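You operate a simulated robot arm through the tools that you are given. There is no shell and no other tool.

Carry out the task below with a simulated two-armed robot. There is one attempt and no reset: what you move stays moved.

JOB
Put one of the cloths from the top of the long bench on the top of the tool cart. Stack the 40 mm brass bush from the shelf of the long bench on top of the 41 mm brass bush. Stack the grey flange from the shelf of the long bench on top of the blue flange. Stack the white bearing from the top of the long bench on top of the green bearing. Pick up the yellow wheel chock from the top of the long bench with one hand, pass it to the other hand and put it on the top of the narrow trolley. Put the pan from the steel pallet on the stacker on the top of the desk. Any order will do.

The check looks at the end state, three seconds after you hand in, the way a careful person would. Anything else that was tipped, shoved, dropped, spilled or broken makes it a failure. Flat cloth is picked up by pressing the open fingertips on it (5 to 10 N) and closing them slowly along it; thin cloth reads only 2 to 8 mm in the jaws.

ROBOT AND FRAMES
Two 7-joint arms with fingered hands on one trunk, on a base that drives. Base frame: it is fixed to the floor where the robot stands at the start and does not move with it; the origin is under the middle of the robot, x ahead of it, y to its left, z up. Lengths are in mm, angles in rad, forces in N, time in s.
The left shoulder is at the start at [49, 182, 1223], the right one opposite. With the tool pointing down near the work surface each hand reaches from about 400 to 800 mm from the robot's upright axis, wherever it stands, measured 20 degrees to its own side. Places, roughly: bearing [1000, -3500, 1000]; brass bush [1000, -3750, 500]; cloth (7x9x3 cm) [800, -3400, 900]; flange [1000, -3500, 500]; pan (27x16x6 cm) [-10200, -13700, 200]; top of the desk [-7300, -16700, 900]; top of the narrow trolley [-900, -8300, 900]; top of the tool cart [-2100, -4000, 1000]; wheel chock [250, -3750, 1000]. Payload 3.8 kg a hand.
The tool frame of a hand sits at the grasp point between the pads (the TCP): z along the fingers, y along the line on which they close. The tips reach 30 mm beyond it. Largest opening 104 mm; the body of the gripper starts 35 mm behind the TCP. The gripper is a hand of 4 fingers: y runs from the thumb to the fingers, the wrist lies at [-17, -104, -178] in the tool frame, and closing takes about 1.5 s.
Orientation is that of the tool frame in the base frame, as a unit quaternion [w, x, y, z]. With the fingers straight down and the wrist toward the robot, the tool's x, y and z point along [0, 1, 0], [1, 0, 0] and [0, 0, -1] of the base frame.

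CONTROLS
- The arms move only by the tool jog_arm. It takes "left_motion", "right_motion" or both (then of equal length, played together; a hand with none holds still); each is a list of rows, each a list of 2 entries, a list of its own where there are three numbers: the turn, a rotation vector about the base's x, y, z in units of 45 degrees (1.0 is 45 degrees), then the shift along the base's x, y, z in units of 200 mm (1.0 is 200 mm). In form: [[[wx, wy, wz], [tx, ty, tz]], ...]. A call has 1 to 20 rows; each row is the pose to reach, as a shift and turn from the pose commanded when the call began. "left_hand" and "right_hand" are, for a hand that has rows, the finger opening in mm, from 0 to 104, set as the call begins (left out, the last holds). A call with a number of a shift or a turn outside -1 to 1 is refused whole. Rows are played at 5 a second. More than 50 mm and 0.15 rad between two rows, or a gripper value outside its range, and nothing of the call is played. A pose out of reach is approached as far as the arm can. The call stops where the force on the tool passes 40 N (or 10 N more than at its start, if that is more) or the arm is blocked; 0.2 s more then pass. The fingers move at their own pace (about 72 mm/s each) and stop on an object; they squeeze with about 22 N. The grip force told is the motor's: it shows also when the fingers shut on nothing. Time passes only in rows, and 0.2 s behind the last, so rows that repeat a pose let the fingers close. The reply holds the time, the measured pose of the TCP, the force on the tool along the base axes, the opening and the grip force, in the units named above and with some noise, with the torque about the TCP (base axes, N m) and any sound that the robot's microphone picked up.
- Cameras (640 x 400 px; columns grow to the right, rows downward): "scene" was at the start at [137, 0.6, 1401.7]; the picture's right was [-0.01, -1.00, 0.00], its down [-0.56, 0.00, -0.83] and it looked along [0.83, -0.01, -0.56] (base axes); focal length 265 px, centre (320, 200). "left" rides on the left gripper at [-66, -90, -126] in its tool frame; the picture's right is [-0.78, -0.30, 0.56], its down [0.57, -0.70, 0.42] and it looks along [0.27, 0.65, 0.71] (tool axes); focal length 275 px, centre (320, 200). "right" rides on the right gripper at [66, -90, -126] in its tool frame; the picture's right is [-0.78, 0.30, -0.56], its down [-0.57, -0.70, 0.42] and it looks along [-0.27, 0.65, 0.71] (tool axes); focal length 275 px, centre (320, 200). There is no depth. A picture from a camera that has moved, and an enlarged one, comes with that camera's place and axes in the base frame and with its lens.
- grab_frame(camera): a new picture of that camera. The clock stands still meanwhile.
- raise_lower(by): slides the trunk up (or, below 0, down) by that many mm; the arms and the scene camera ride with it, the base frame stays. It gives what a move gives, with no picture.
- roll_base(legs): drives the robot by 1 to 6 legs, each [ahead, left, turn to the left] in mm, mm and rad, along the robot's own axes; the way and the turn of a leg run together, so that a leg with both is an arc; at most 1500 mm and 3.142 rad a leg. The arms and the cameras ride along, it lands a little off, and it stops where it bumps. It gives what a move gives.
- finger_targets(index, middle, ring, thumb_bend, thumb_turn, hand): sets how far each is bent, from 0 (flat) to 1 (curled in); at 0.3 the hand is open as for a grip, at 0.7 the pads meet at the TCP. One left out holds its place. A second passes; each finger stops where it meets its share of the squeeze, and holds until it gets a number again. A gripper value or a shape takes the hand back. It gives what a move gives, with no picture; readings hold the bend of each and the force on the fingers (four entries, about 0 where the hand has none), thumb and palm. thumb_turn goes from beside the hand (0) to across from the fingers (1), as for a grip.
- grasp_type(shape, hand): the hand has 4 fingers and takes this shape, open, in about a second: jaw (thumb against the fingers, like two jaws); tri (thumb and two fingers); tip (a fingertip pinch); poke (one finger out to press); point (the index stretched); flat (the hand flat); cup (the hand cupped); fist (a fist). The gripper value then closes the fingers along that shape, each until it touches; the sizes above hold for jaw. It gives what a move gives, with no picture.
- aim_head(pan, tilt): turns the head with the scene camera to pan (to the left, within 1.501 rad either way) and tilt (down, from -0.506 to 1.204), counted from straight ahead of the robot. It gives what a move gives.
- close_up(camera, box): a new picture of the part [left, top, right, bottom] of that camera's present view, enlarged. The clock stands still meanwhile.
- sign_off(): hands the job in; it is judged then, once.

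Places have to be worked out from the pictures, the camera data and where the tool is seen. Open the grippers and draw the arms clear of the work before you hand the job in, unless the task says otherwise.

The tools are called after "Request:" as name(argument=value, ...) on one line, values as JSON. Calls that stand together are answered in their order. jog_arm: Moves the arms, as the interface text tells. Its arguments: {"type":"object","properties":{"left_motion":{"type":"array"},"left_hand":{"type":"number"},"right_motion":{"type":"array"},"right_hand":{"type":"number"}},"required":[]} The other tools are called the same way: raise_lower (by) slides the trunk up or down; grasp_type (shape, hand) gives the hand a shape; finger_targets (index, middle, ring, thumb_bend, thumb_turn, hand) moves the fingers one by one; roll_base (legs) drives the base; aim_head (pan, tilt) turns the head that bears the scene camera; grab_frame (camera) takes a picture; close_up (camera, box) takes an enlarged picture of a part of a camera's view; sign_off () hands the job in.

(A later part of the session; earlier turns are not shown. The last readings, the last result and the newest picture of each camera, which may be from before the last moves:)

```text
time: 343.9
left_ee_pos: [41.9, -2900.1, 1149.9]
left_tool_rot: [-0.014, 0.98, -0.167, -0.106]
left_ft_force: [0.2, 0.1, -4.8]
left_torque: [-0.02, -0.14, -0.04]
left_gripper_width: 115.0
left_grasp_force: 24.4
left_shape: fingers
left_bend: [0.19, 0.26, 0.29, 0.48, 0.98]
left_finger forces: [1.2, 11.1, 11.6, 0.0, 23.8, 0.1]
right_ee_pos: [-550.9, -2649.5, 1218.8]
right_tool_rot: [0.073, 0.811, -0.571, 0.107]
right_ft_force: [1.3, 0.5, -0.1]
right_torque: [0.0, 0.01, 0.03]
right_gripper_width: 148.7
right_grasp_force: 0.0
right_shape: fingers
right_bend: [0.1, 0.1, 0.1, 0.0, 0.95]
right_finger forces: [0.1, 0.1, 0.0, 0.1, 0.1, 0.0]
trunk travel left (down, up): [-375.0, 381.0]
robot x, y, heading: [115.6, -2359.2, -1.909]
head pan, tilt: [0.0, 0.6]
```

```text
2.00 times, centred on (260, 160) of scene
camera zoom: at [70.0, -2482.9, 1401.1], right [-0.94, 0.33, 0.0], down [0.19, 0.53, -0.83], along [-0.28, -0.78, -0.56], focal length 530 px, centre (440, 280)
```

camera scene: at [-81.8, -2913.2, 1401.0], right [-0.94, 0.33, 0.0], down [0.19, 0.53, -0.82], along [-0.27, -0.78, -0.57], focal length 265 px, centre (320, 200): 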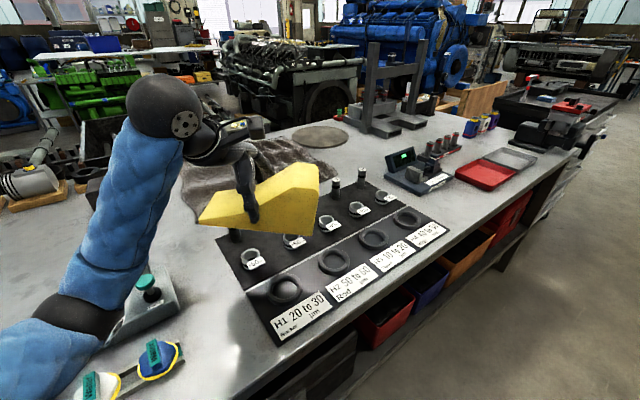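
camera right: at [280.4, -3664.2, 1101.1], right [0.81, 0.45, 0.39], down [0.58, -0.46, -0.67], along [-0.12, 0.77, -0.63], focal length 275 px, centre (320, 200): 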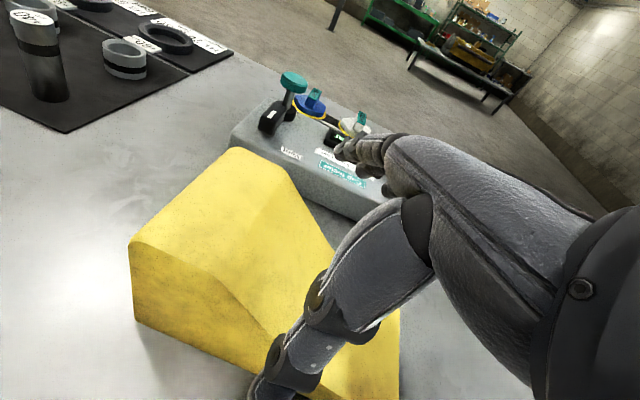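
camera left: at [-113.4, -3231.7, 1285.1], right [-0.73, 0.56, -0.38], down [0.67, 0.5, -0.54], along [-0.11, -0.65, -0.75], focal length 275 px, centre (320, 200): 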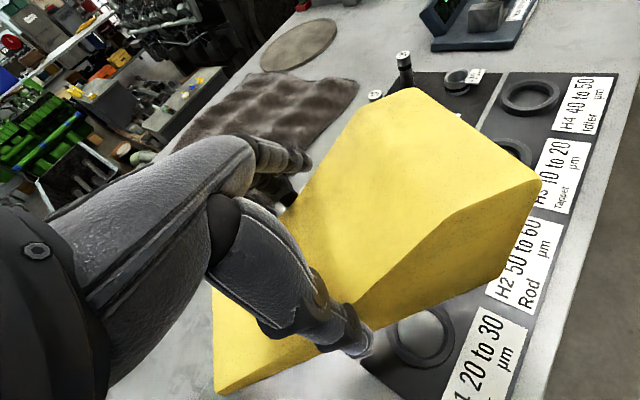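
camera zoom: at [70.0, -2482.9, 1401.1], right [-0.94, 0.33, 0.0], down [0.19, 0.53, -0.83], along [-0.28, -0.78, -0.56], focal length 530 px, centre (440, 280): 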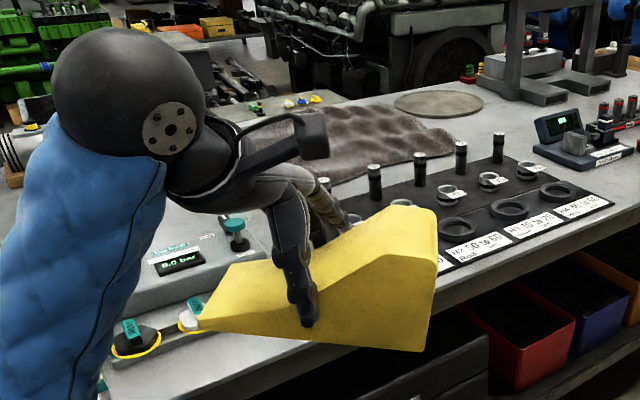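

The chock droops only ~6°. Now I bring the right hand to a staging pose up-right of the chock's high end, yawing it to my heading and then rolling it to ~45° so its fingers point down-left.

Request:
jog_arm(right_motion=[[[0, 0, 0.141], [0.19, -0.08, 0.03]], [[0, 0, 0.282], [0.38, -0.16, 0.05]], [[0, 0, 0.423], [0.57, -0.25, 0.08]], [[0, 0, 0.565], [0.75, -0.33, 0.1]]])

Request:
jog_arm(right_motion=[[[0, 0, 0.141], [0.19, -0.08, 0.0]], [[0, 0, 0.282], [0.38, -0.16, 0.0]], [[0, 0, 0.423], [0.57, -0.25, 0.0]], [[0, 0, 0.565], [0.7, -0.3, 0.0]]])

Request:
jog_arm(right_motion=[[[-0.044, -0.126, 0], [0.1, -0.04, 0]], [[-0.088, -0.252, 0], [0.2, -0.08, 0]], [[-0.132, -0.378, 0], [0.3, -0.12, 0]], [[-0.176, -0.504, 0], [0.4, -0.17, 0]], [[-0.221, -0.629, 0], [0.5, -0.2, 0]]])

Request:
aim_head(pan=0.0, tilt=0.5)

Request:
grab_frame(camera="scene")

Request:
grab_frame(camera="right")

```text
time: 344.9
left_ee_pos: [42.8, -2899.8, 1149.4]
left_tool_rot: [-0.015, 0.98, -0.167, -0.105]
left_ft_force: [0.8, 0.5, -4.9]
left_torque: [0.02, -0.17, 0.0]
left_gripper_width: 114.9
left_grasp_force: 23.8
left_shape: fingers
left_bend: [0.19, 0.26, 0.29, 0.48, 0.98]
left_finger forces: [1.2, 11.2, 11.7, 0.0, 23.6, 0.1]
right_ee_pos: [-397.9, -2715.2, 1240.5]
right_tool_rot: [0.048, 0.916, -0.379, 0.121]
right_ft_force: [0.4, -0.8, 0.2]
right_torque: [0.0, -0.04, 0.0]
right_gripper_width: 148.6
right_grasp_force: 0.1
right_shape: fingers
right_bend: [0.1, 0.1, 0.1, 0.0, 0.95]
right_finger forces: [0.0, 0.1, 0.1, 0.0, 0.1, 0.0]
trunk travel left (down, up): [-375.0, 381.0]
robot x, y, heading: [112.6, -2357.1, -1.911]
head pan, tilt: [0.0, 0.6]
```

```text
time: 345.9
left_ee_pos: [42.4, -2899.8, 1150.3]
left_tool_rot: [-0.015, 0.98, -0.167, -0.105]
left_ft_force: [-0.8, 0.5, -4.4]
left_torque: [0.01, -0.17, 0.01]
left_gripper_width: 115.0
left_grasp_force: 23.8
left_shape: fingers
left_bend: [0.19, 0.26, 0.29, 0.48, 0.98]
left_finger forces: [1.2, 11.1, 11.6, 0.0, 23.8, 0.1]
right_ee_pos: [-260.9, -2776.0, 1238.6]
right_tool_rot: [0.022, 0.978, -0.167, 0.127]
right_ft_force: [0.3, 0.1, 0.4]
right_torque: [0.01, -0.01, 0.01]
right_gripper_width: 148.7
right_grasp_force: 0.1
right_shape: fingers
right_bend: [0.1, 0.1, 0.1, 0.0, 0.95]
right_finger forces: [0.0, 0.0, 0.1, 0.0, 0.0, 0.1]
trunk travel left (down, up): [-375.0, 381.0]
robot x, y, heading: [116.8, -2357.1, -1.909]
head pan, tilt: [0.0, 0.6]
```

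```text
time: 347.1
left_ee_pos: [41.4, -2900.6, 1150.1]
left_tool_rot: [-0.013, 0.98, -0.167, -0.105]
left_ft_force: [-0.8, 0.6, -5.3]
left_torque: [0.0, -0.17, -0.03]
left_gripper_width: 115.1
left_grasp_force: 24.0
left_shape: fingers
left_bend: [0.19, 0.26, 0.29, 0.48, 0.98]
left_finger forces: [1.1, 11.1, 11.6, 0.0, 23.7, 0.1]
right_ee_pos: [-158.8, -2817.3, 1239.5]
right_tool_rot: [0.064, 0.91, -0.157, 0.377]
right_ft_force: [-0.4, 0.1, 0.0]
right_torque: [-0.03, -0.01, -0.02]
right_gripper_width: 148.7
right_grasp_force: 0.0
right_shape: fingers
right_bend: [0.1, 0.1, 0.1, 0.0, 0.95]
right_finger forces: [0.1, 0.0, 0.0, 0.0, 0.0, 0.1]
trunk travel left (down, up): [-375.0, 381.0]
robot x, y, heading: [115.2, -2352.5, -1.916]
head pan, tilt: [0.0, 0.6]
```

```text
time: 347.8
left_ee_pos: [43.4, -2901.5, 1149.6]
left_tool_rot: [-0.014, 0.98, -0.167, -0.106]
left_ft_force: [0.0, -0.4, -5.8]
left_torque: [0.0, -0.17, 0.02]
left_gripper_width: 115.1
left_grasp_force: 23.8
left_shape: fingers
left_bend: [0.19, 0.26, 0.29, 0.48, 0.98]
left_finger forces: [1.1, 11.1, 11.8, 0.0, 23.7, 0.1]
right_ee_pos: [-158.5, -2816.7, 1238.8]
right_tool_rot: [0.063, 0.911, -0.157, 0.377]
right_ft_force: [0.0, 0.0, -0.1]
right_torque: [-0.01, 0.0, -0.01]
right_gripper_width: 148.8
right_grasp_force: 0.1
right_shape: fingers
right_bend: [0.1, 0.1, 0.1, 0.0, 0.95]
right_finger forces: [0.0, 0.1, 0.0, 0.1, 0.0, 0.0]
trunk travel left (down, up): [-375.0, 381.0]
robot x, y, heading: [112.7, -2355.4, -1.911]
head pan, tilt: [0.0, 0.499]
```

```text
taken
camera scene: at [68.8, -2486.3, 1410.0], right [-0.94, 0.33, 0.0], down [0.16, 0.45, -0.88], along [-0.29, -0.83, -0.48], focal length 265 px, centre (320, 200)
```

scene: 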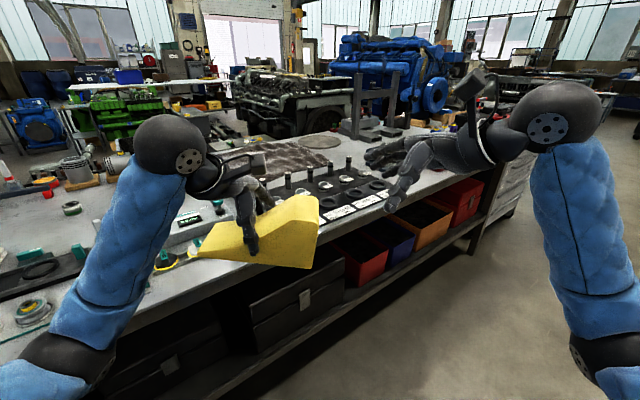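

```text
taken
camera right: at [-169.3, -2718.4, 1373.6], right [-0.99, 0.03, -0.15], down [0.13, 0.7, -0.7], along [0.08, -0.71, -0.69], focal length 275 px, centre (320, 200)
```

right: 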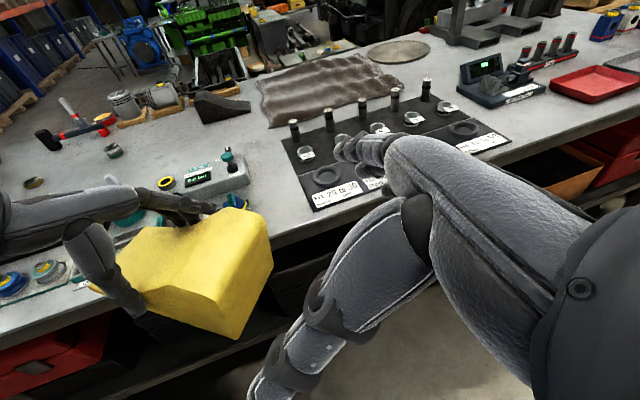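

The staging looks right. I zoom in on the chock from the right camera and the scene camera to measure the high end.

Request:
close_up(camera="right", box=[80, 180, 300, 350])

Request:
close_up(camera="scene", box=[190, 150, 350, 280])

```text
2.35 times, centred on (190, 265) of right
camera zoom: at [-169.3, -2718.4, 1373.6], right [-0.99, 0.03, -0.15], down [0.13, 0.7, -0.7], along [0.08, -0.71, -0.69], focal length 648 px, centre (626, 47)
```

zoom: 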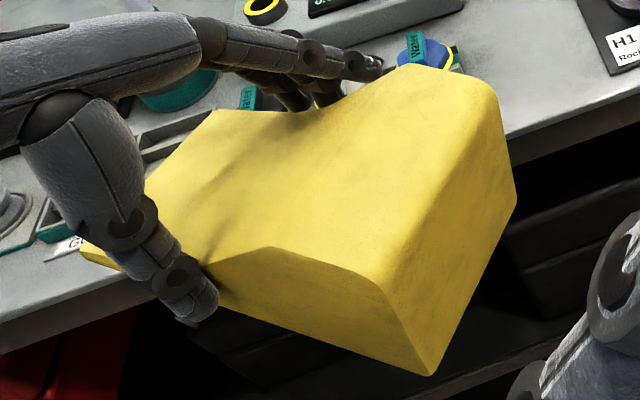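

```text
3.08 times, centred on (270, 215) of scene
camera zoom: at [68.8, -2486.3, 1410.0], right [-0.94, 0.33, 0.0], down [0.16, 0.45, -0.88], along [-0.29, -0.83, -0.48], focal length 815 px, centre (474, 154)
```

zoom: 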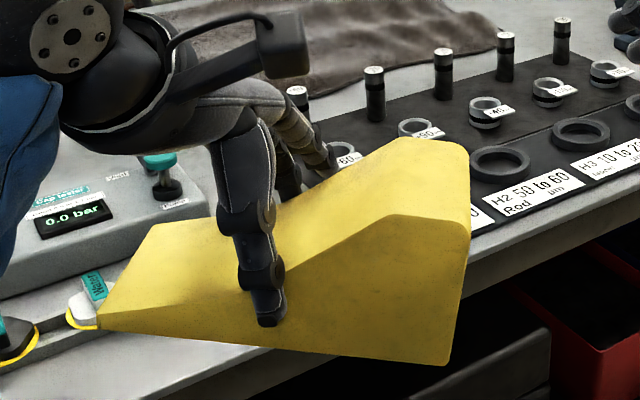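

The high end is at left ≈15 mm, z 1079–1177, drooping 8°. I tilt the right hand to ~55°, and advance it along its fingers toward the high end, 90 mm first.

Request:
jog_arm(right_motion=[[[-0.037, -0.105, 0], [0.02, -0.015, -0.06]], [[-0.074, -0.21, 0], [0.037, -0.031, -0.117]]])

Request:
jog_arm(right_motion=[[[0, 0, 0], [0.115, -0.041, -0.086]], [[0, 0, 0], [0.231, -0.082, -0.172]], [[0, 0, 0], [0.347, -0.123, -0.258]]])

Request:
close_up(camera="scene", box=[190, 100, 430, 280])

Request:
grab_frame(camera="right")

```text
time: 348.4
left_ee_pos: [41.9, -2900.2, 1149.3]
left_tool_rot: [-0.014, 0.98, -0.168, -0.105]
left_ft_force: [0.3, 0.7, -6.3]
left_torque: [-0.03, -0.19, 0.03]
left_gripper_width: 115.0
left_grasp_force: 23.9
left_shape: fingers
left_bend: [0.19, 0.26, 0.29, 0.48, 0.98]
left_finger forces: [1.1, 11.1, 11.8, 0.1, 23.7, 0.1]
right_ee_pos: [-153.1, -2823.6, 1214.6]
right_tool_rot: [0.076, 0.874, -0.15, 0.456]
right_ft_force: [0.5, -0.1, -0.4]
right_torque: [-0.02, 0.05, -0.02]
right_gripper_width: 148.7
right_grasp_force: 0.0
right_shape: fingers
right_bend: [0.1, 0.1, 0.1, 0.0, 0.95]
right_finger forces: [0.0, 0.1, 0.1, 0.0, 0.1, 0.0]
trunk travel left (down, up): [-375.0, 381.0]
robot x, y, heading: [114.6, -2357.1, -1.912]
head pan, tilt: [0.0, 0.499]
```

```text
time: 349.2
left_ee_pos: [42.7, -2901.0, 1148.3]
left_tool_rot: [-0.014, 0.98, -0.167, -0.106]
left_ft_force: [0.3, -0.9, -5.3]
left_torque: [0.02, -0.18, -0.03]
left_gripper_width: 115.2
left_grasp_force: 23.3
left_shape: fingers
left_bend: [0.19, 0.26, 0.29, 0.48, 0.98]
left_finger forces: [1.1, 11.1, 11.7, 0.1, 23.6, 0.0]
right_ee_pos: [-81.8, -2848.8, 1163.6]
right_tool_rot: [0.077, 0.874, -0.149, 0.456]
right_ft_force: [-0.3, 0.3, -0.2]
right_torque: [-0.01, 0.01, -0.01]
right_gripper_width: 148.6
right_grasp_force: 0.1
right_shape: fingers
right_bend: [0.1, 0.1, 0.1, 0.0, 0.95]
right_finger forces: [0.0, 0.1, 0.0, 0.0, 0.0, 0.0]
trunk travel left (down, up): [-375.0, 381.0]
robot x, y, heading: [110.7, -2357.0, -1.907]
head pan, tilt: [0.0, 0.499]
```

```text
2.22 times, centred on (310, 190) of scene
camera zoom: at [69.4, -2486.6, 1410.1], right [-0.94, 0.33, 0.0], down [0.16, 0.45, -0.88], along [-0.29, -0.83, -0.48], focal length 588 px, centre (342, 222)
```

zoom: 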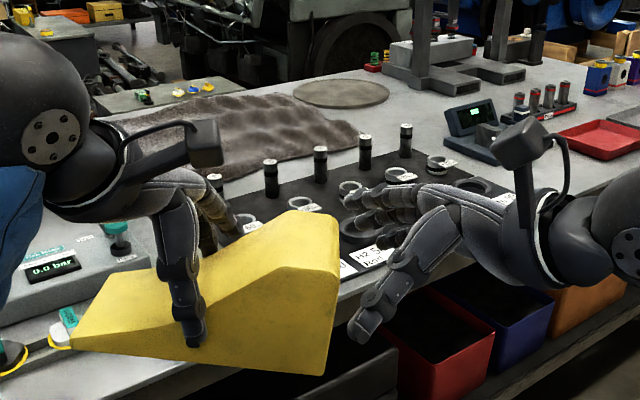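

```text
taken
camera right: at [-115.0, -2742.2, 1289.0], right [-0.95, 0.02, -0.32], down [0.25, 0.66, -0.71], along [0.19, -0.75, -0.63], focal length 275 px, centre (320, 200)
```

right: 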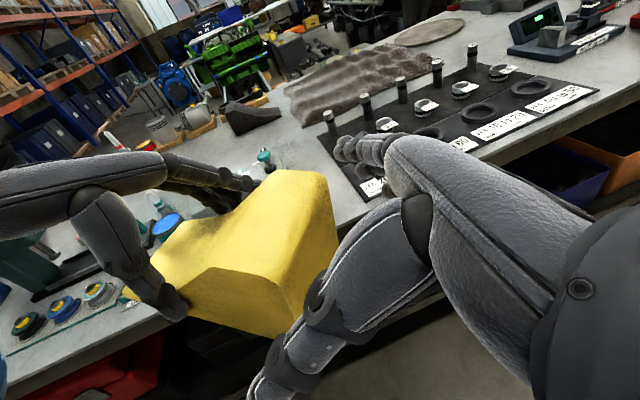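

Thumb is on the near side and fingers on the far side of the high end. I advance the remaining 60 mm in small steps.

Request:
jog_arm(right_motion=[[[0, 0, 0], [0.077, -0.027, -0.057]], [[0, 0, 0], [0.154, -0.055, -0.115]], [[0, 0, 0], [0.231, -0.082, -0.172]]])

Request:
close_up(camera="scene", box=[190, 100, 430, 280])

Request:
grab_frame(camera="right")

```text
time: 350.0
left_ee_pos: [45.9, -2901.3, 1148.9]
left_tool_rot: [-0.015, 0.981, -0.162, -0.104]
left_ft_force: [23.1, -2.4, -8.5]
left_torque: [0.1, -0.37, 1.04]
left_gripper_width: 114.1
left_grasp_force: 23.3
left_shape: fingers
left_bend: [0.19, 0.26, 0.3, 0.48, 1.0]
left_finger forces: [0.8, 10.2, 11.7, 0.0, 24.2, 0.1]
right_ee_pos: [-39.4, -2866.2, 1129.0]
right_tool_rot: [0.079, 0.874, -0.154, 0.455]
right_ft_force: [-21.8, 3.0, 3.4]
right_torque: [-0.3, -0.42, -1.58]
right_gripper_width: 161.2
right_grasp_force: 10.2
right_shape: fingers
right_bend: [0.01, 0.1, 0.1, 0.0, 0.95]
right_finger forces: [19.1, 0.0, 0.0, 0.0, 0.1, 0.0]
trunk travel left (down, up): [-375.0, 381.0]
robot x, y, heading: [117.4, -2360.6, -1.912]
head pan, tilt: [0.0, 0.499]
```

```text
2.22 times, centred on (310, 190) of scene
camera zoom: at [69.4, -2486.6, 1410.1], right [-0.94, 0.33, 0.0], down [0.16, 0.45, -0.88], along [-0.29, -0.83, -0.48], focal length 588 px, centre (342, 222)
```

zoom: 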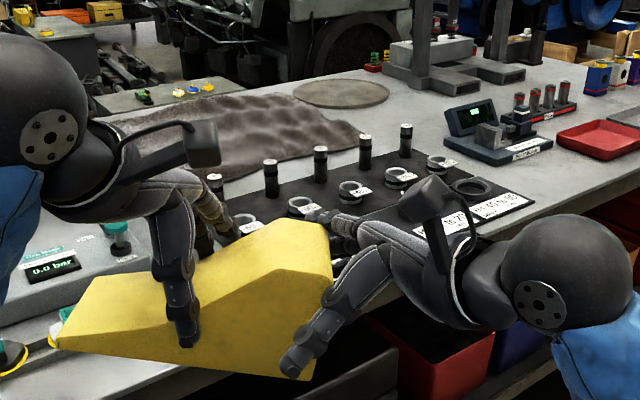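

```text
taken
camera right: at [-70.7, -2759.5, 1255.8], right [-0.95, 0.03, -0.31], down [0.26, 0.65, -0.71], along [0.18, -0.76, -0.63], focal length 275 px, centre (320, 200)
```

right: 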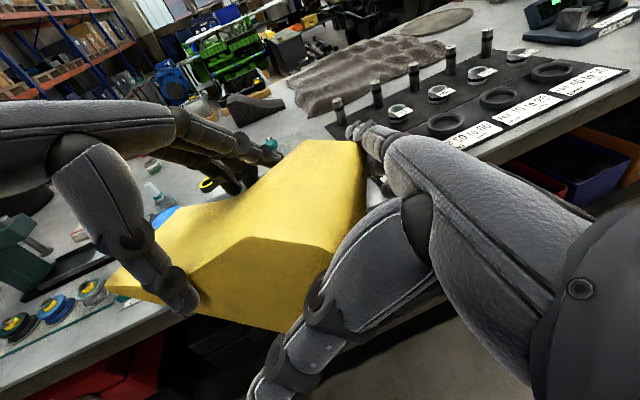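

The right index bumped the chock's far edge (19 N). I back off 35 mm, shift 12 mm further ahead, and approach again.

Request:
jog_arm(right_motion=[[[0, 0, 0], [-0.077, 0.027, 0.057]], [[0, 0, 0], [-0.135, 0.048, 0.1]], [[0, 0, 0], [-0.155, -0.008, 0.1]]])

Request:
close_up(camera="right", box=[240, 90, 440, 260])

Request:
close_up(camera="scene", box=[240, 150, 380, 270])

```text
time: 350.8
left_ee_pos: [42.3, -2900.1, 1149.1]
left_tool_rot: [-0.014, 0.98, -0.168, -0.106]
left_ft_force: [0.2, -0.3, -5.0]
left_torque: [-0.02, -0.12, 0.02]
left_gripper_width: 113.6
left_grasp_force: 23.1
left_shape: fingers
left_bend: [0.19, 0.26, 0.3, 0.48, 0.99]
left_finger forces: [0.1, 11.0, 12.3, 0.0, 22.8, 0.0]
right_ee_pos: [-67.6, -2866.8, 1148.4]
right_tool_rot: [0.076, 0.875, -0.149, 0.455]
right_ft_force: [-0.1, 0.7, 0.1]
right_torque: [-0.02, -0.01, 0.01]
right_gripper_width: 151.5
right_grasp_force: 0.1
right_shape: fingers
right_bend: [0.08, 0.1, 0.1, 0.0, 0.95]
right_finger forces: [0.0, 0.0, 0.0, 0.1, 0.1, 0.0]
trunk travel left (down, up): [-375.0, 381.0]
robot x, y, heading: [112.9, -2358.2, -1.909]
head pan, tilt: [0.0, 0.499]
```

```text
2.35 times, centred on (340, 175) of right
camera zoom: at [-100.6, -2760.5, 1275.5], right [-0.95, 0.02, -0.32], down [0.25, 0.66, -0.71], along [0.2, -0.75, -0.63], focal length 648 px, centre (273, 259)
```

zoom: 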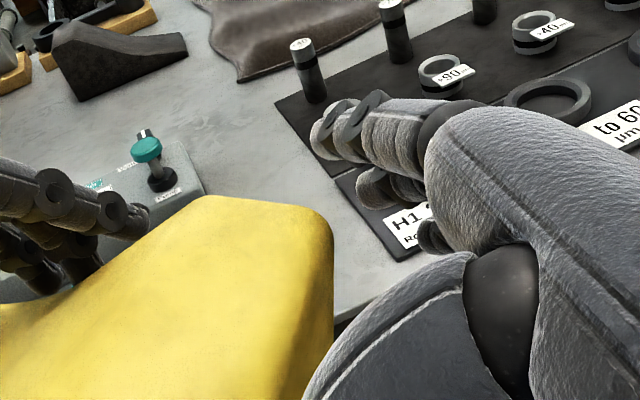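

```text
3.33 times, centred on (310, 210) of scene
camera zoom: at [68.9, -2486.7, 1410.0], right [-0.94, 0.33, 0.0], down [0.16, 0.45, -0.88], along [-0.29, -0.83, -0.48], focal length 883 px, centre (353, 167)
```

zoom: 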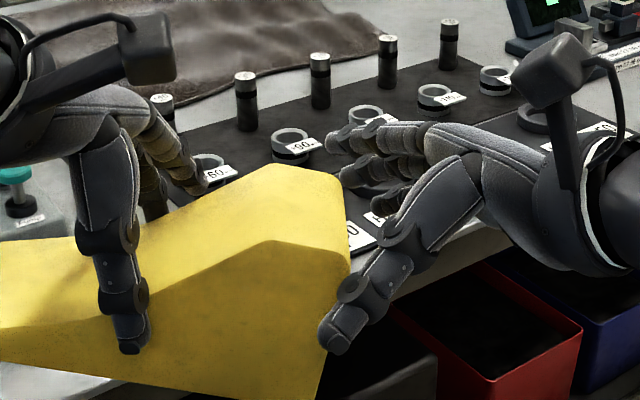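

The index knuckle had met the high end's top corner (I advanced too far). I set the hand 24 mm nearer to me and advance only to left ≈18 mm, then look.

Request:
jog_arm(right_motion=[[[0, 0, 0], [0.04, 0.113, 0]], [[0, 0, 0], [0.08, 0.098, -0.06]], [[0, 0, 0], [0.125, 0.083, -0.12]]])

Request:
close_up(camera="right", box=[200, 90, 440, 300])

Request:
close_up(camera="scene", box=[240, 150, 380, 270])

```text
time: 351.6
left_ee_pos: [43.5, -2901.8, 1149.6]
left_tool_rot: [-0.015, 0.98, -0.166, -0.104]
left_ft_force: [6.9, -0.2, -7.7]
left_torque: [-0.01, -0.49, 0.29]
left_gripper_width: 113.5
left_grasp_force: 23.8
left_shape: fingers
left_bend: [0.19, 0.26, 0.3, 0.48, 0.99]
left_finger forces: [0.0, 11.7, 11.7, 0.0, 23.1, 0.0]
right_ee_pos: [-45.2, -2849.2, 1125.3]
right_tool_rot: [0.078, 0.874, -0.151, 0.455]
right_ft_force: [-6.9, 2.1, 2.5]
right_torque: [-0.22, -0.05, -0.58]
right_gripper_width: 155.6
right_grasp_force: 2.6
right_shape: fingers
right_bend: [0.06, 0.1, 0.1, 0.0, 0.95]
right_finger forces: [4.1, 1.4, 0.0, 0.0, 0.0, 0.0]
trunk travel left (down, up): [-375.0, 381.0]
robot x, y, heading: [115.8, -2357.1, -1.911]
head pan, tilt: [0.0, 0.499]
```

```text
1.90 times, centred on (320, 195) of right
camera zoom: at [-76.7, -2742.5, 1252.0], right [-0.95, 0.02, -0.32], down [0.25, 0.66, -0.71], along [0.19, -0.75, -0.63], focal length 524 px, centre (320, 210)
```

zoom: 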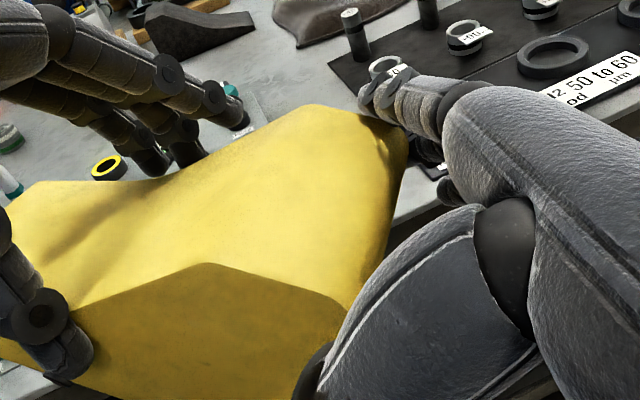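

```text
3.33 times, centred on (310, 210) of scene
camera zoom: at [69.0, -2486.1, 1410.1], right [-0.94, 0.33, 0.0], down [0.16, 0.45, -0.88], along [-0.29, -0.83, -0.48], focal length 883 px, centre (353, 167)
```

zoom: 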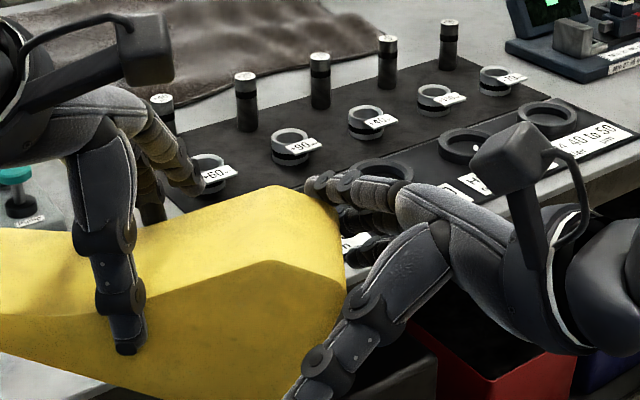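

The pushes have rotated the chock further down in the left hand's grip. I back the right hand off 50 mm and re-measure the chock's tilt.

Request:
jog_arm(right_motion=[[[0, 0, 0], [-0.077, 0.027, 0.057]], [[0, 0, 0], [-0.154, 0.055, 0.115]], [[0, 0, 0], [-0.2, 0.07, 0.15]]])

Request:
close_up(camera="scene", box=[190, 130, 400, 290])

Request:
grab_frame(camera="right")

```text
time: 352.4
left_ee_pos: [42.2, -2900.6, 1149.8]
left_tool_rot: [-0.014, 0.98, -0.167, -0.106]
left_ft_force: [0.4, 0.1, -5.8]
left_torque: [0.02, -0.13, 0.01]
left_gripper_width: 113.8
left_grasp_force: 23.3
left_shape: fingers
left_bend: [0.19, 0.26, 0.3, 0.48, 0.98]
left_finger forces: [0.1, 11.0, 12.5, 0.1, 22.8, 0.0]
right_ee_pos: [-84.1, -2833.6, 1156.0]
right_tool_rot: [0.076, 0.874, -0.149, 0.456]
right_ft_force: [0.7, 0.0, 0.4]
right_torque: [-0.03, -0.02, -0.02]
right_gripper_width: 151.5
right_grasp_force: 0.1
right_shape: fingers
right_bend: [0.08, 0.1, 0.1, 0.0, 0.95]
right_finger forces: [0.0, 0.0, 0.0, 0.0, 0.0, 0.1]
trunk travel left (down, up): [-375.0, 381.0]
robot x, y, heading: [116.0, -2359.1, -1.912]
head pan, tilt: [0.0, 0.499]
```

```text
2.50 times, centred on (295, 210) of scene
camera zoom: at [68.7, -2486.2, 1410.1], right [-0.94, 0.33, 0.0], down [0.16, 0.45, -0.88], along [-0.29, -0.83, -0.48], focal length 662 px, centre (382, 175)
```

zoom: 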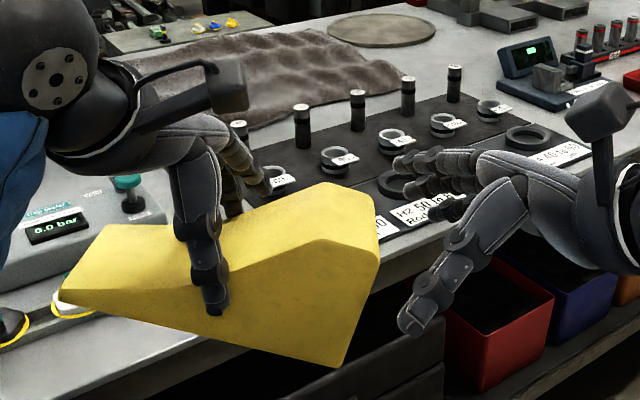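

```text
taken
camera right: at [-116.2, -2727.7, 1281.7], right [-0.95, 0.02, -0.32], down [0.25, 0.66, -0.71], along [0.19, -0.75, -0.63], focal length 275 px, centre (320, 200)
```

right: 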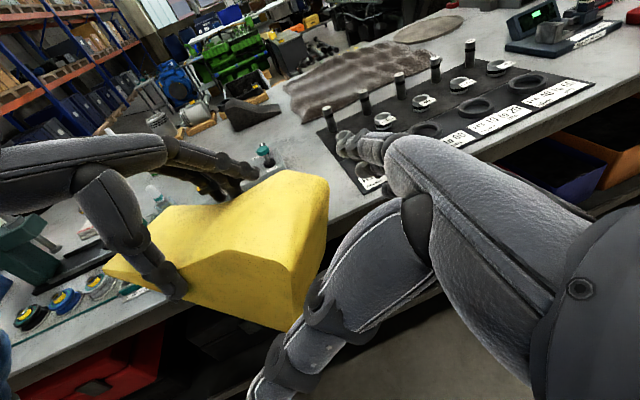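

The chock now droops ~19° in the left hand. I roll the left hand to bring it level again and re-measure.

Request:
jog_arm(left_motion=[[[0.035, 0.099, 0], [0, 0, 0]], [[0.07, 0.198, 0], [0, 0, 0]], [[0.105, 0.297, 0], [0, 0, 0]], [[0.14, 0.396, 0], [0, 0, 0]], [[0.14, 0.396, 0], [0, 0, 0]]])

Request:
close_up(camera="scene", box=[190, 130, 400, 290])

Request:
grab_frame(camera="right")

```text
time: 353.6
left_ee_pos: [42.3, -2901.0, 1149.5]
left_tool_rot: [-0.041, 0.95, -0.16, -0.265]
left_ft_force: [0.2, 0.1, -5.2]
left_torque: [0.0, -0.21, 0.02]
left_gripper_width: 113.6
left_grasp_force: 23.6
left_shape: fingers
left_bend: [0.19, 0.26, 0.3, 0.48, 0.98]
left_finger forces: [0.0, 11.0, 12.4, 0.0, 22.7, 0.1]
right_ee_pos: [-83.9, -2834.4, 1154.6]
right_tool_rot: [0.076, 0.874, -0.15, 0.455]
right_ft_force: [0.1, -0.4, -0.1]
right_torque: [0.01, 0.01, 0.02]
right_gripper_width: 151.4
right_grasp_force: 0.0
right_shape: fingers
right_bend: [0.08, 0.1, 0.1, 0.0, 0.95]
right_finger forces: [0.0, 0.0, 0.1, 0.0, 0.1, 0.0]
trunk travel left (down, up): [-375.0, 381.0]
robot x, y, heading: [117.3, -2356.9, -1.911]
head pan, tilt: [0.0, 0.499]
```

```text
2.50 times, centred on (295, 210) of scene
camera zoom: at [68.8, -2486.3, 1410.1], right [-0.94, 0.33, 0.0], down [0.16, 0.45, -0.88], along [-0.29, -0.83, -0.48], focal length 662 px, centre (382, 175)
```

zoom: 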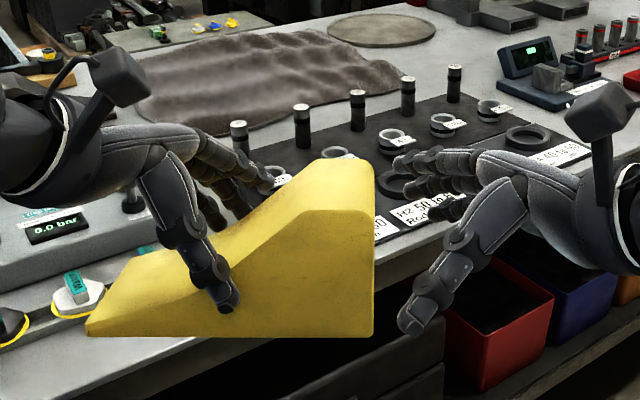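

```text
taken
camera right: at [-116.1, -2727.9, 1281.6], right [-0.95, 0.02, -0.32], down [0.25, 0.66, -0.71], along [0.19, -0.75, -0.63], focal length 275 px, centre (320, 200)
```

right: 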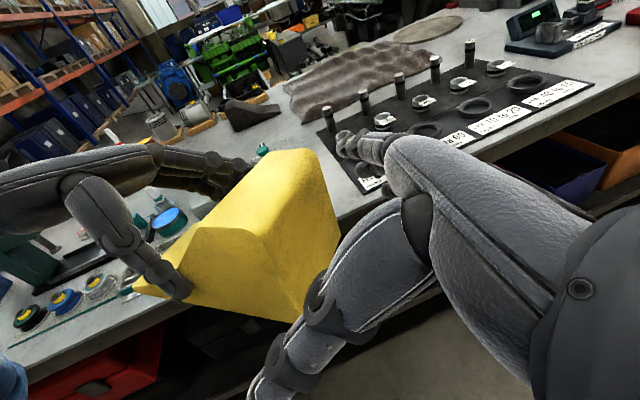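

The chock is level again (z 1089–1181, high end at left 8 mm). I roll the right hand to ~72° (nearly horizontal), centre its opening on the chock and advance most of the way.

Request:
jog_arm(right_motion=[[[-0.042, -0.119, 0], [-0.06, 0, 0.03]], [[-0.084, -0.237, 0], [-0.12, -0.004, 0.06]], [[-0.126, -0.356, 0], [-0.16, -0.007, 0.078]]])

Request:
jog_arm(right_motion=[[[0, 0, 0], [0.1, -0.035, -0.035]], [[0, 0, 0], [0.2, -0.07, -0.07]], [[0, 0, 0], [0.3, -0.106, -0.104]]])

Request:
close_up(camera="scene", box=[190, 130, 400, 290])

Request:
grab_frame(camera="right")

```text
time: 354.4
left_ee_pos: [42.7, -2899.9, 1149.4]
left_tool_rot: [-0.04, 0.95, -0.161, -0.266]
left_ft_force: [-0.1, 0.4, -4.7]
left_torque: [-0.03, -0.19, 0.0]
left_gripper_width: 113.6
left_grasp_force: 23.1
left_shape: fingers
left_bend: [0.19, 0.26, 0.3, 0.48, 0.98]
left_finger forces: [0.0, 11.1, 12.4, 0.0, 22.7, 0.0]
right_ee_pos: [-117.1, -2836.1, 1171.7]
right_tool_rot: [0.098, 0.798, -0.136, 0.579]
right_ft_force: [0.2, -1.1, 0.4]
right_torque: [-0.03, -0.04, 0.01]
right_gripper_width: 151.5
right_grasp_force: 0.0
right_shape: fingers
right_bend: [0.08, 0.1, 0.1, 0.0, 0.95]
right_finger forces: [0.0, 0.1, 0.1, 0.1, 0.0, 0.0]
trunk travel left (down, up): [-375.0, 381.0]
robot x, y, heading: [112.8, -2356.6, -1.912]
head pan, tilt: [0.0, 0.499]
```

```text
time: 355.2
left_ee_pos: [42.3, -2899.0, 1148.4]
left_tool_rot: [-0.041, 0.95, -0.16, -0.265]
left_ft_force: [0.2, 0.9, -5.7]
left_torque: [-0.03, -0.18, 0.0]
left_gripper_width: 113.3
left_grasp_force: 22.7
left_shape: fingers
left_bend: [0.19, 0.26, 0.3, 0.48, 0.98]
left_finger forces: [0.0, 11.1, 12.4, 0.0, 22.7, 0.0]
right_ee_pos: [-56.8, -2857.0, 1148.8]
right_tool_rot: [0.098, 0.798, -0.137, 0.579]
right_ft_force: [1.1, -0.4, -0.5]
right_torque: [-0.02, 0.03, -0.01]
right_gripper_width: 151.3
right_grasp_force: 0.1
right_shape: fingers
right_bend: [0.08, 0.1, 0.1, 0.0, 0.95]
right_finger forces: [0.0, 0.0, 0.1, 0.1, 0.0, 0.1]
trunk travel left (down, up): [-375.0, 381.0]
robot x, y, heading: [115.1, -2354.7, -1.912]
head pan, tilt: [0.0, 0.499]
```

```text
2.50 times, centred on (295, 210) of scene
camera zoom: at [69.4, -2486.5, 1410.1], right [-0.94, 0.33, 0.0], down [0.16, 0.45, -0.88], along [-0.29, -0.83, -0.48], focal length 662 px, centre (382, 175)
```

zoom: 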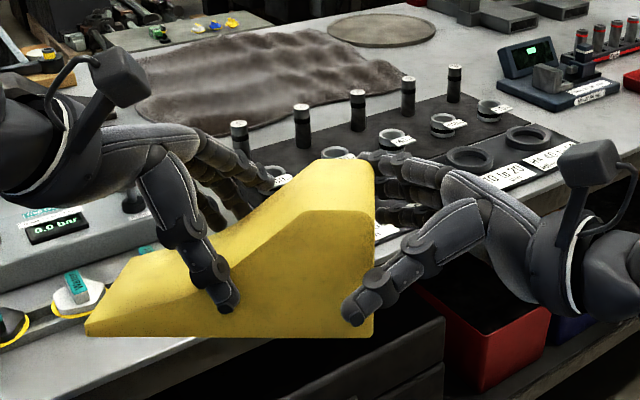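

```text
taken
camera right: at [-120.9, -2739.5, 1251.2], right [-0.82, -0.02, -0.57], down [0.45, 0.59, -0.67], along [0.35, -0.81, -0.47], focal length 275 px, centre (320, 200)
```

right: 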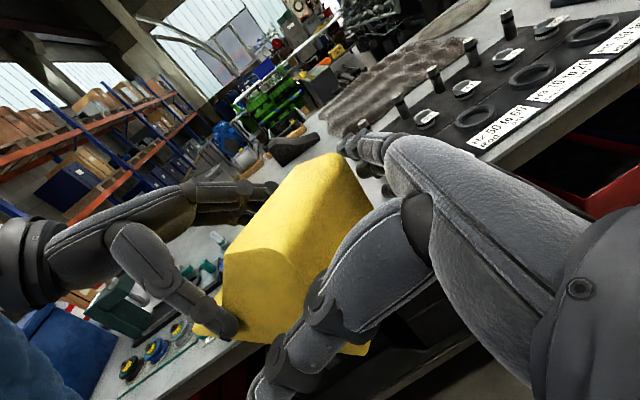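

No contact; thumb in front and fingers behind the high end. I advance the last 22 mm.

Request:
jog_arm(right_motion=[[[0, 0, 0], [0.05, -0.018, -0.018]], [[0, 0, 0], [0.1, -0.035, -0.034]]])

Request:
close_up(camera="scene", box=[190, 130, 400, 290])

```text
time: 355.8
left_ee_pos: [44.1, -2902.4, 1147.2]
left_tool_rot: [-0.042, 0.951, -0.156, -0.263]
left_ft_force: [17.2, -6.1, -10.7]
left_torque: [0.26, -0.6, 1.22]
left_gripper_width: 112.7
left_grasp_force: 23.2
left_shape: fingers
left_bend: [0.19, 0.26, 0.3, 0.48, 0.98]
left_finger forces: [0.1, 11.7, 12.2, 0.1, 21.7, 0.0]
right_ee_pos: [-39.4, -2864.0, 1144.4]
right_tool_rot: [0.101, 0.797, -0.137, 0.579]
right_ft_force: [-17.9, 6.2, 6.8]
right_torque: [-0.53, -0.15, -1.4]
right_gripper_width: 161.0
right_grasp_force: 7.6
right_shape: fingers
right_bend: [0.02, 0.1, 0.1, 0.0, 0.95]
right_finger forces: [15.1, 0.0, 0.0, 0.0, 0.0, 0.0]
trunk travel left (down, up): [-375.0, 381.0]
robot x, y, heading: [115.1, -2360.2, -1.909]
head pan, tilt: [0.0, 0.499]
```

```text
2.50 times, centred on (295, 210) of scene
camera zoom: at [68.9, -2486.3, 1410.1], right [-0.94, 0.33, 0.0], down [0.16, 0.45, -0.88], along [-0.29, -0.83, -0.48], focal length 662 px, centre (382, 175)
```

zoom: 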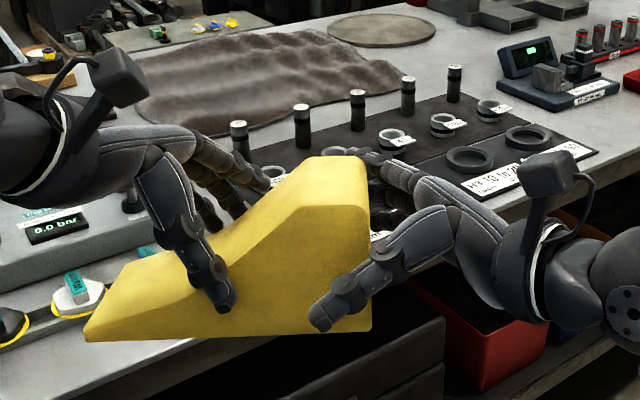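

The upper finger (index) meets the far top corner of the high end. I back off 30 mm and take close views to locate that corner exactly.

Request:
jog_arm(right_motion=[[[0, 0, 0], [-0.07, 0.025, 0.023]], [[0, 0, 0], [-0.14, 0.05, 0.046]]])

Request:
close_up(camera="right", box=[200, 110, 420, 290])

Request:
close_up(camera="scene", box=[280, 160, 380, 240])

Request:
grab_frame(camera="left")

```text
time: 356.4
left_ee_pos: [41.1, -2899.4, 1149.8]
left_tool_rot: [-0.041, 0.949, -0.163, -0.266]
left_ft_force: [0.4, -1.0, -5.4]
left_torque: [-0.01, -0.17, -0.03]
left_gripper_width: 112.6
left_grasp_force: 23.7
left_shape: fingers
left_bend: [0.19, 0.26, 0.3, 0.48, 0.99]
left_finger forces: [0.1, 10.9, 13.5, 0.0, 23.6, 0.0]
right_ee_pos: [-62.5, -2854.8, 1152.5]
right_tool_rot: [0.095, 0.797, -0.135, 0.581]
right_ft_force: [-0.6, 0.0, 0.0]
right_torque: [-0.03, 0.02, 0.03]
right_gripper_width: 151.5
right_grasp_force: 0.0
right_shape: fingers
right_bend: [0.08, 0.1, 0.1, 0.0, 0.95]
right_finger forces: [0.0, 0.0, 0.1, 0.0, 0.1, 0.1]
trunk travel left (down, up): [-375.0, 381.0]
robot x, y, heading: [114.1, -2356.3, -1.908]
head pan, tilt: [0.0, 0.499]
```

```text
2.22 times, centred on (310, 200) of right
camera zoom: at [-127.9, -2736.7, 1254.0], right [-0.82, -0.03, -0.57], down [0.44, 0.59, -0.67], along [0.35, -0.81, -0.48], focal length 612 px, centre (342, 200)
```

zoom: 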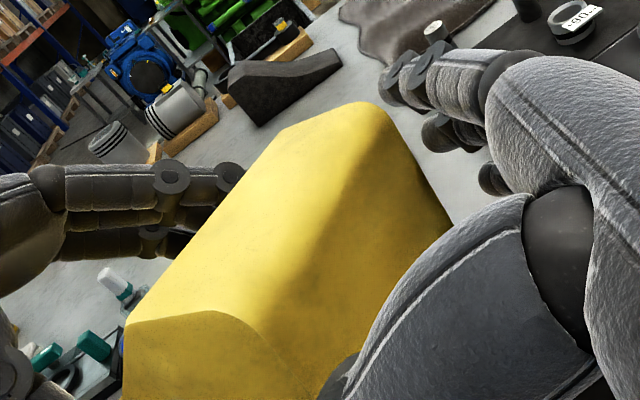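

```text
5.00 times, centred on (330, 200) of scene
camera zoom: at [68.7, -2486.3, 1410.1], right [-0.94, 0.33, 0.0], down [0.16, 0.45, -0.88], along [-0.29, -0.83, -0.48], focal length 1324 px, centre (270, 200)
```

zoom: 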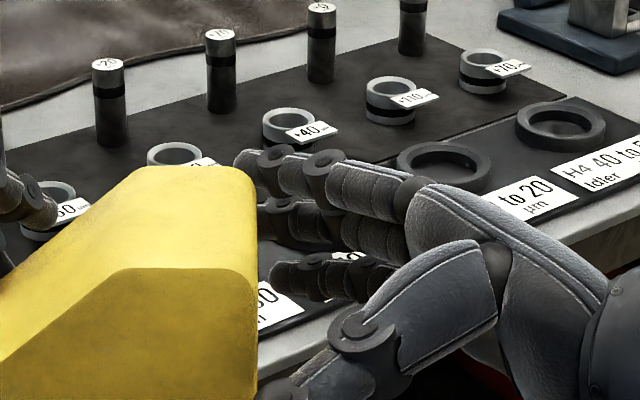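

```text
taken
camera left: at [80.2, -2816.5, 1290.4], right [-0.8, 0.59, -0.08], down [0.49, 0.57, -0.67], along [-0.35, -0.57, -0.74], focal length 275 px, centre (320, 200)
```

left: 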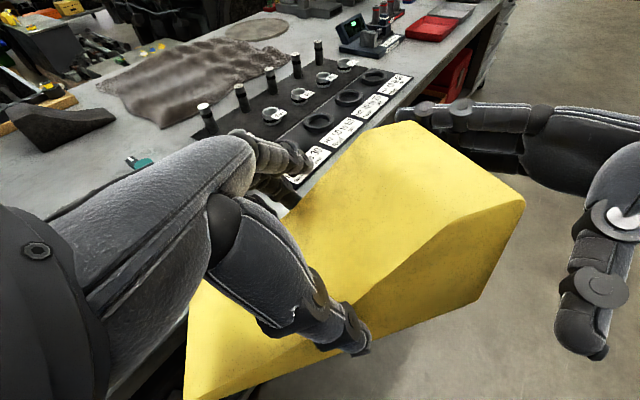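

The left camera shows it clearly: the right hand's fingers are too close while the thumb has ample room. I shift the right hand 25 mm ahead and 11 mm down, then check before advancing.

Request:
jog_arm(right_motion=[[[0, 0, 0], [-0.021, -0.059, -0.028]], [[0, 0, 0], [-0.042, -0.118, -0.055]]])

Request:
grab_frame(camera="left")

Request:
close_up(camera="scene", box=[240, 150, 400, 270])

```text
time: 357.0
left_ee_pos: [43.2, -2899.4, 1149.9]
left_tool_rot: [-0.041, 0.95, -0.161, -0.265]
left_ft_force: [0.2, 0.1, -4.6]
left_torque: [-0.02, -0.18, 0.0]
left_gripper_width: 112.8
left_grasp_force: 23.9
left_shape: fingers
left_bend: [0.19, 0.26, 0.3, 0.48, 0.99]
left_finger forces: [0.0, 11.0, 13.5, 0.0, 23.6, 0.0]
right_ee_pos: [-71.4, -2878.1, 1142.5]
right_tool_rot: [0.098, 0.798, -0.137, 0.579]
right_ft_force: [-0.6, -0.2, 0.5]
right_torque: [0.03, -0.01, -0.03]
right_gripper_width: 151.4
right_grasp_force: 0.1
right_shape: fingers
right_bend: [0.08, 0.1, 0.1, 0.0, 0.95]
right_finger forces: [0.1, 0.0, 0.1, 0.1, 0.0, 0.1]
trunk travel left (down, up): [-375.0, 381.0]
robot x, y, heading: [111.8, -2357.7, -1.913]
head pan, tilt: [0.0, 0.499]
```

```text
taken
camera left: at [80.8, -2817.6, 1289.8], right [-0.8, 0.59, -0.08], down [0.48, 0.57, -0.66], along [-0.35, -0.57, -0.74], focal length 275 px, centre (320, 200)
```

left: 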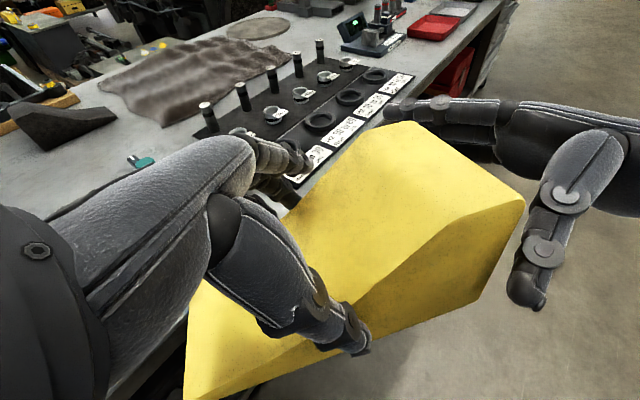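

```text
3.33 times, centred on (320, 210) of scene
camera zoom: at [68.9, -2486.4, 1410.1], right [-0.94, 0.33, 0.0], down [0.16, 0.45, -0.88], along [-0.29, -0.83, -0.48], focal length 883 px, centre (320, 167)
```

zoom: 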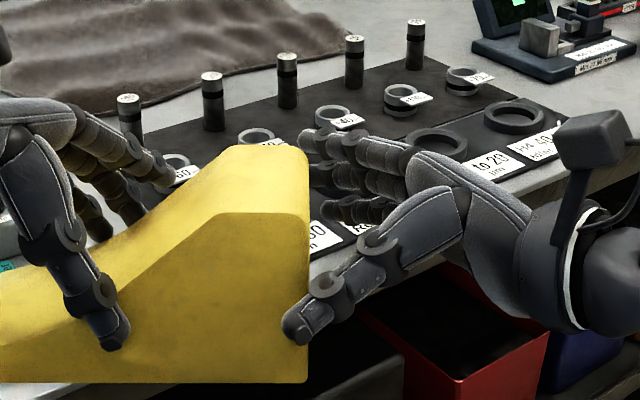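

Now the fingers clear the far side and the thumb the near side. I advance 27 mm.

Request:
jog_arm(right_motion=[[[0, 0, 0], [0.06, -0.021, -0.021]], [[0, 0, 0], [0.121, -0.042, -0.042]]])

Request:
grab_frame(camera="left")

```text
time: 357.6
left_ee_pos: [45.9, -2902.8, 1149.4]
left_tool_rot: [-0.039, 0.951, -0.155, -0.264]
left_ft_force: [22.4, -21.2, -6.6]
left_torque: [-0.3, -0.47, 0.22]
left_gripper_width: 111.6
left_grasp_force: 24.2
left_shape: fingers
left_bend: [0.19, 0.26, 0.29, 0.49, 1.0]
left_finger forces: [0.0, 13.7, 17.8, 0.0, 17.2, 0.0]
right_ee_pos: [-50.9, -2886.5, 1133.8]
right_tool_rot: [0.098, 0.798, -0.138, 0.578]
right_ft_force: [-21.2, 21.0, 0.5]
right_torque: [-0.06, -0.17, 1.51]
right_gripper_width: 152.3
right_grasp_force: 13.4
right_shape: fingers
right_bend: [0.08, 0.1, 0.1, 0.0, 0.97]
right_finger forces: [0.1, 0.1, 0.0, 0.0, 27.4, 0.0]
trunk travel left (down, up): [-375.0, 381.0]
robot x, y, heading: [114.8, -2352.8, -1.91]
head pan, tilt: [0.0, 0.499]
```

```text
taken
camera left: at [82.9, -2820.4, 1289.5], right [-0.81, 0.58, -0.08], down [0.48, 0.58, -0.66], along [-0.34, -0.58, -0.74], focal length 275 px, centre (320, 200)
```

left: 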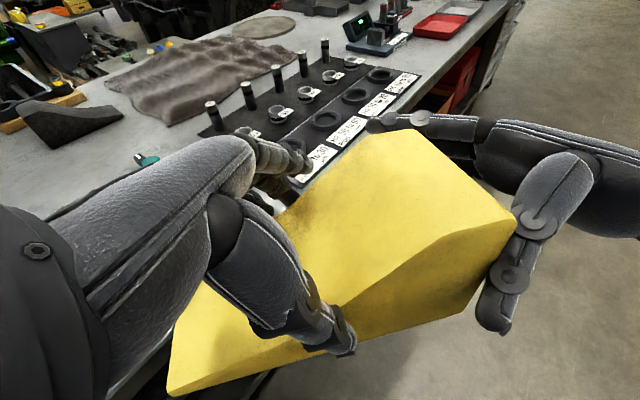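

Now the thumb side touched. The right spot is midway: I back off, shift 12 mm nearer to me, and look again.

Request:
jog_arm(right_motion=[[[0, 0, 0], [-0.06, 0.021, 0.021]], [[0, 0, 0], [-0.14, 0.05, 0.045]], [[0, 0, 0], [-0.12, 0.107, 0.045]]])

Request:
grab_frame(camera="left")

Request:
close_up(camera="scene", box=[190, 130, 400, 290])

```text
time: 358.4
left_ee_pos: [42.6, -2899.3, 1150.2]
left_tool_rot: [-0.041, 0.95, -0.162, -0.265]
left_ft_force: [0.4, -0.2, -5.2]
left_torque: [-0.03, -0.19, -0.02]
left_gripper_width: 111.7
left_grasp_force: 23.9
left_shape: fingers
left_bend: [0.19, 0.26, 0.3, 0.48, 0.98]
left_finger forces: [0.0, 11.5, 12.7, 0.1, 23.4, 0.0]
right_ee_pos: [-72.6, -2864.8, 1142.3]
right_tool_rot: [0.097, 0.799, -0.136, 0.578]
right_ft_force: [-0.3, -0.4, -0.6]
right_torque: [-0.01, -0.02, -0.03]
right_gripper_width: 151.7
right_grasp_force: 0.1
right_shape: fingers
right_bend: [0.08, 0.1, 0.1, 0.0, 0.95]
right_finger forces: [0.0, 0.0, 0.0, 0.0, 0.0, 0.0]
trunk travel left (down, up): [-375.0, 381.0]
robot x, y, heading: [110.4, -2354.2, -1.911]
head pan, tilt: [0.0, 0.499]
```

```text
taken
camera left: at [80.7, -2816.6, 1290.0], right [-0.8, 0.59, -0.08], down [0.49, 0.57, -0.66], along [-0.35, -0.57, -0.74], focal length 275 px, centre (320, 200)
```

left: 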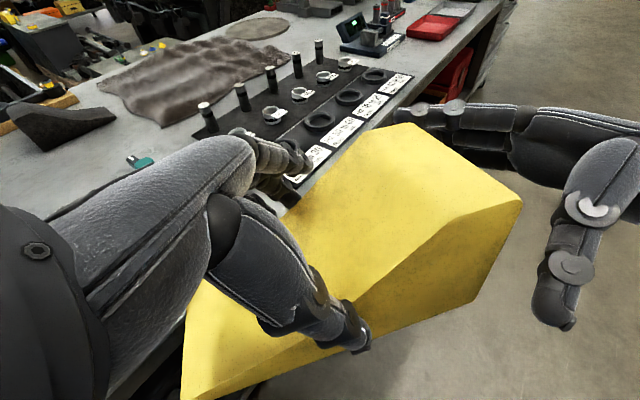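

```text
2.50 times, centred on (295, 210) of scene
camera zoom: at [69.2, -2486.0, 1410.1], right [-0.94, 0.33, 0.0], down [0.16, 0.45, -0.88], along [-0.29, -0.83, -0.48], focal length 662 px, centre (382, 175)
```

zoom: 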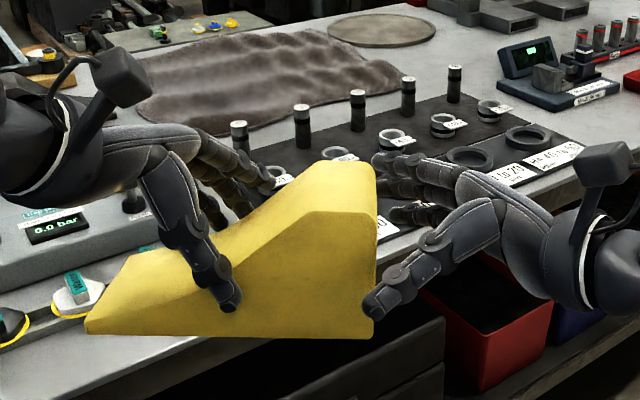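

I move 5 mm further ahead (midway between both contacts) and advance again.

Request:
jog_arm(right_motion=[[[0, 0, 0], [-0.008, -0.024, 0]], [[0, 0, 0], [0.06, -0.048, -0.023]], [[0, 0, 0], [0.12, -0.068, -0.045]]])

Request:
grab_frame(camera="left")

```text
time: 359.2
left_ee_pos: [42.3, -2901.4, 1149.8]
left_tool_rot: [-0.041, 0.95, -0.161, -0.264]
left_ft_force: [2.6, -2.6, -5.4]
left_torque: [-0.04, -0.23, 0.02]
left_gripper_width: 111.6
left_grasp_force: 24.7
left_shape: fingers
left_bend: [0.19, 0.26, 0.3, 0.48, 0.99]
left_finger forces: [0.0, 11.9, 13.7, 0.1, 23.3, 0.0]
right_ee_pos: [-49.6, -2879.1, 1133.9]
right_tool_rot: [0.098, 0.798, -0.138, 0.579]
right_ft_force: [-2.2, 2.7, 0.8]
right_torque: [0.0, -0.03, 0.11]
right_gripper_width: 151.8
right_grasp_force: 1.6
right_shape: fingers
right_bend: [0.08, 0.1, 0.1, 0.0, 0.95]
right_finger forces: [0.0, 0.0, 0.1, 0.0, 2.9, 0.1]
trunk travel left (down, up): [-375.0, 381.0]
robot x, y, heading: [113.2, -2358.3, -1.91]
head pan, tilt: [0.0, 0.499]
```

```text
taken
camera left: at [81.2, -2817.9, 1289.7], right [-0.8, 0.59, -0.08], down [0.48, 0.57, -0.66], along [-0.35, -0.57, -0.74], focal length 275 px, centre (320, 200)
```

left: 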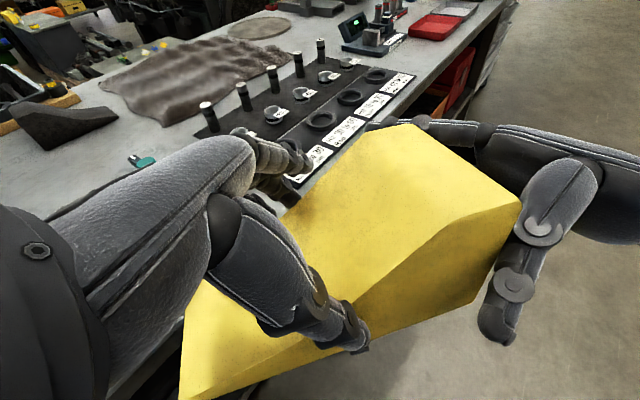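

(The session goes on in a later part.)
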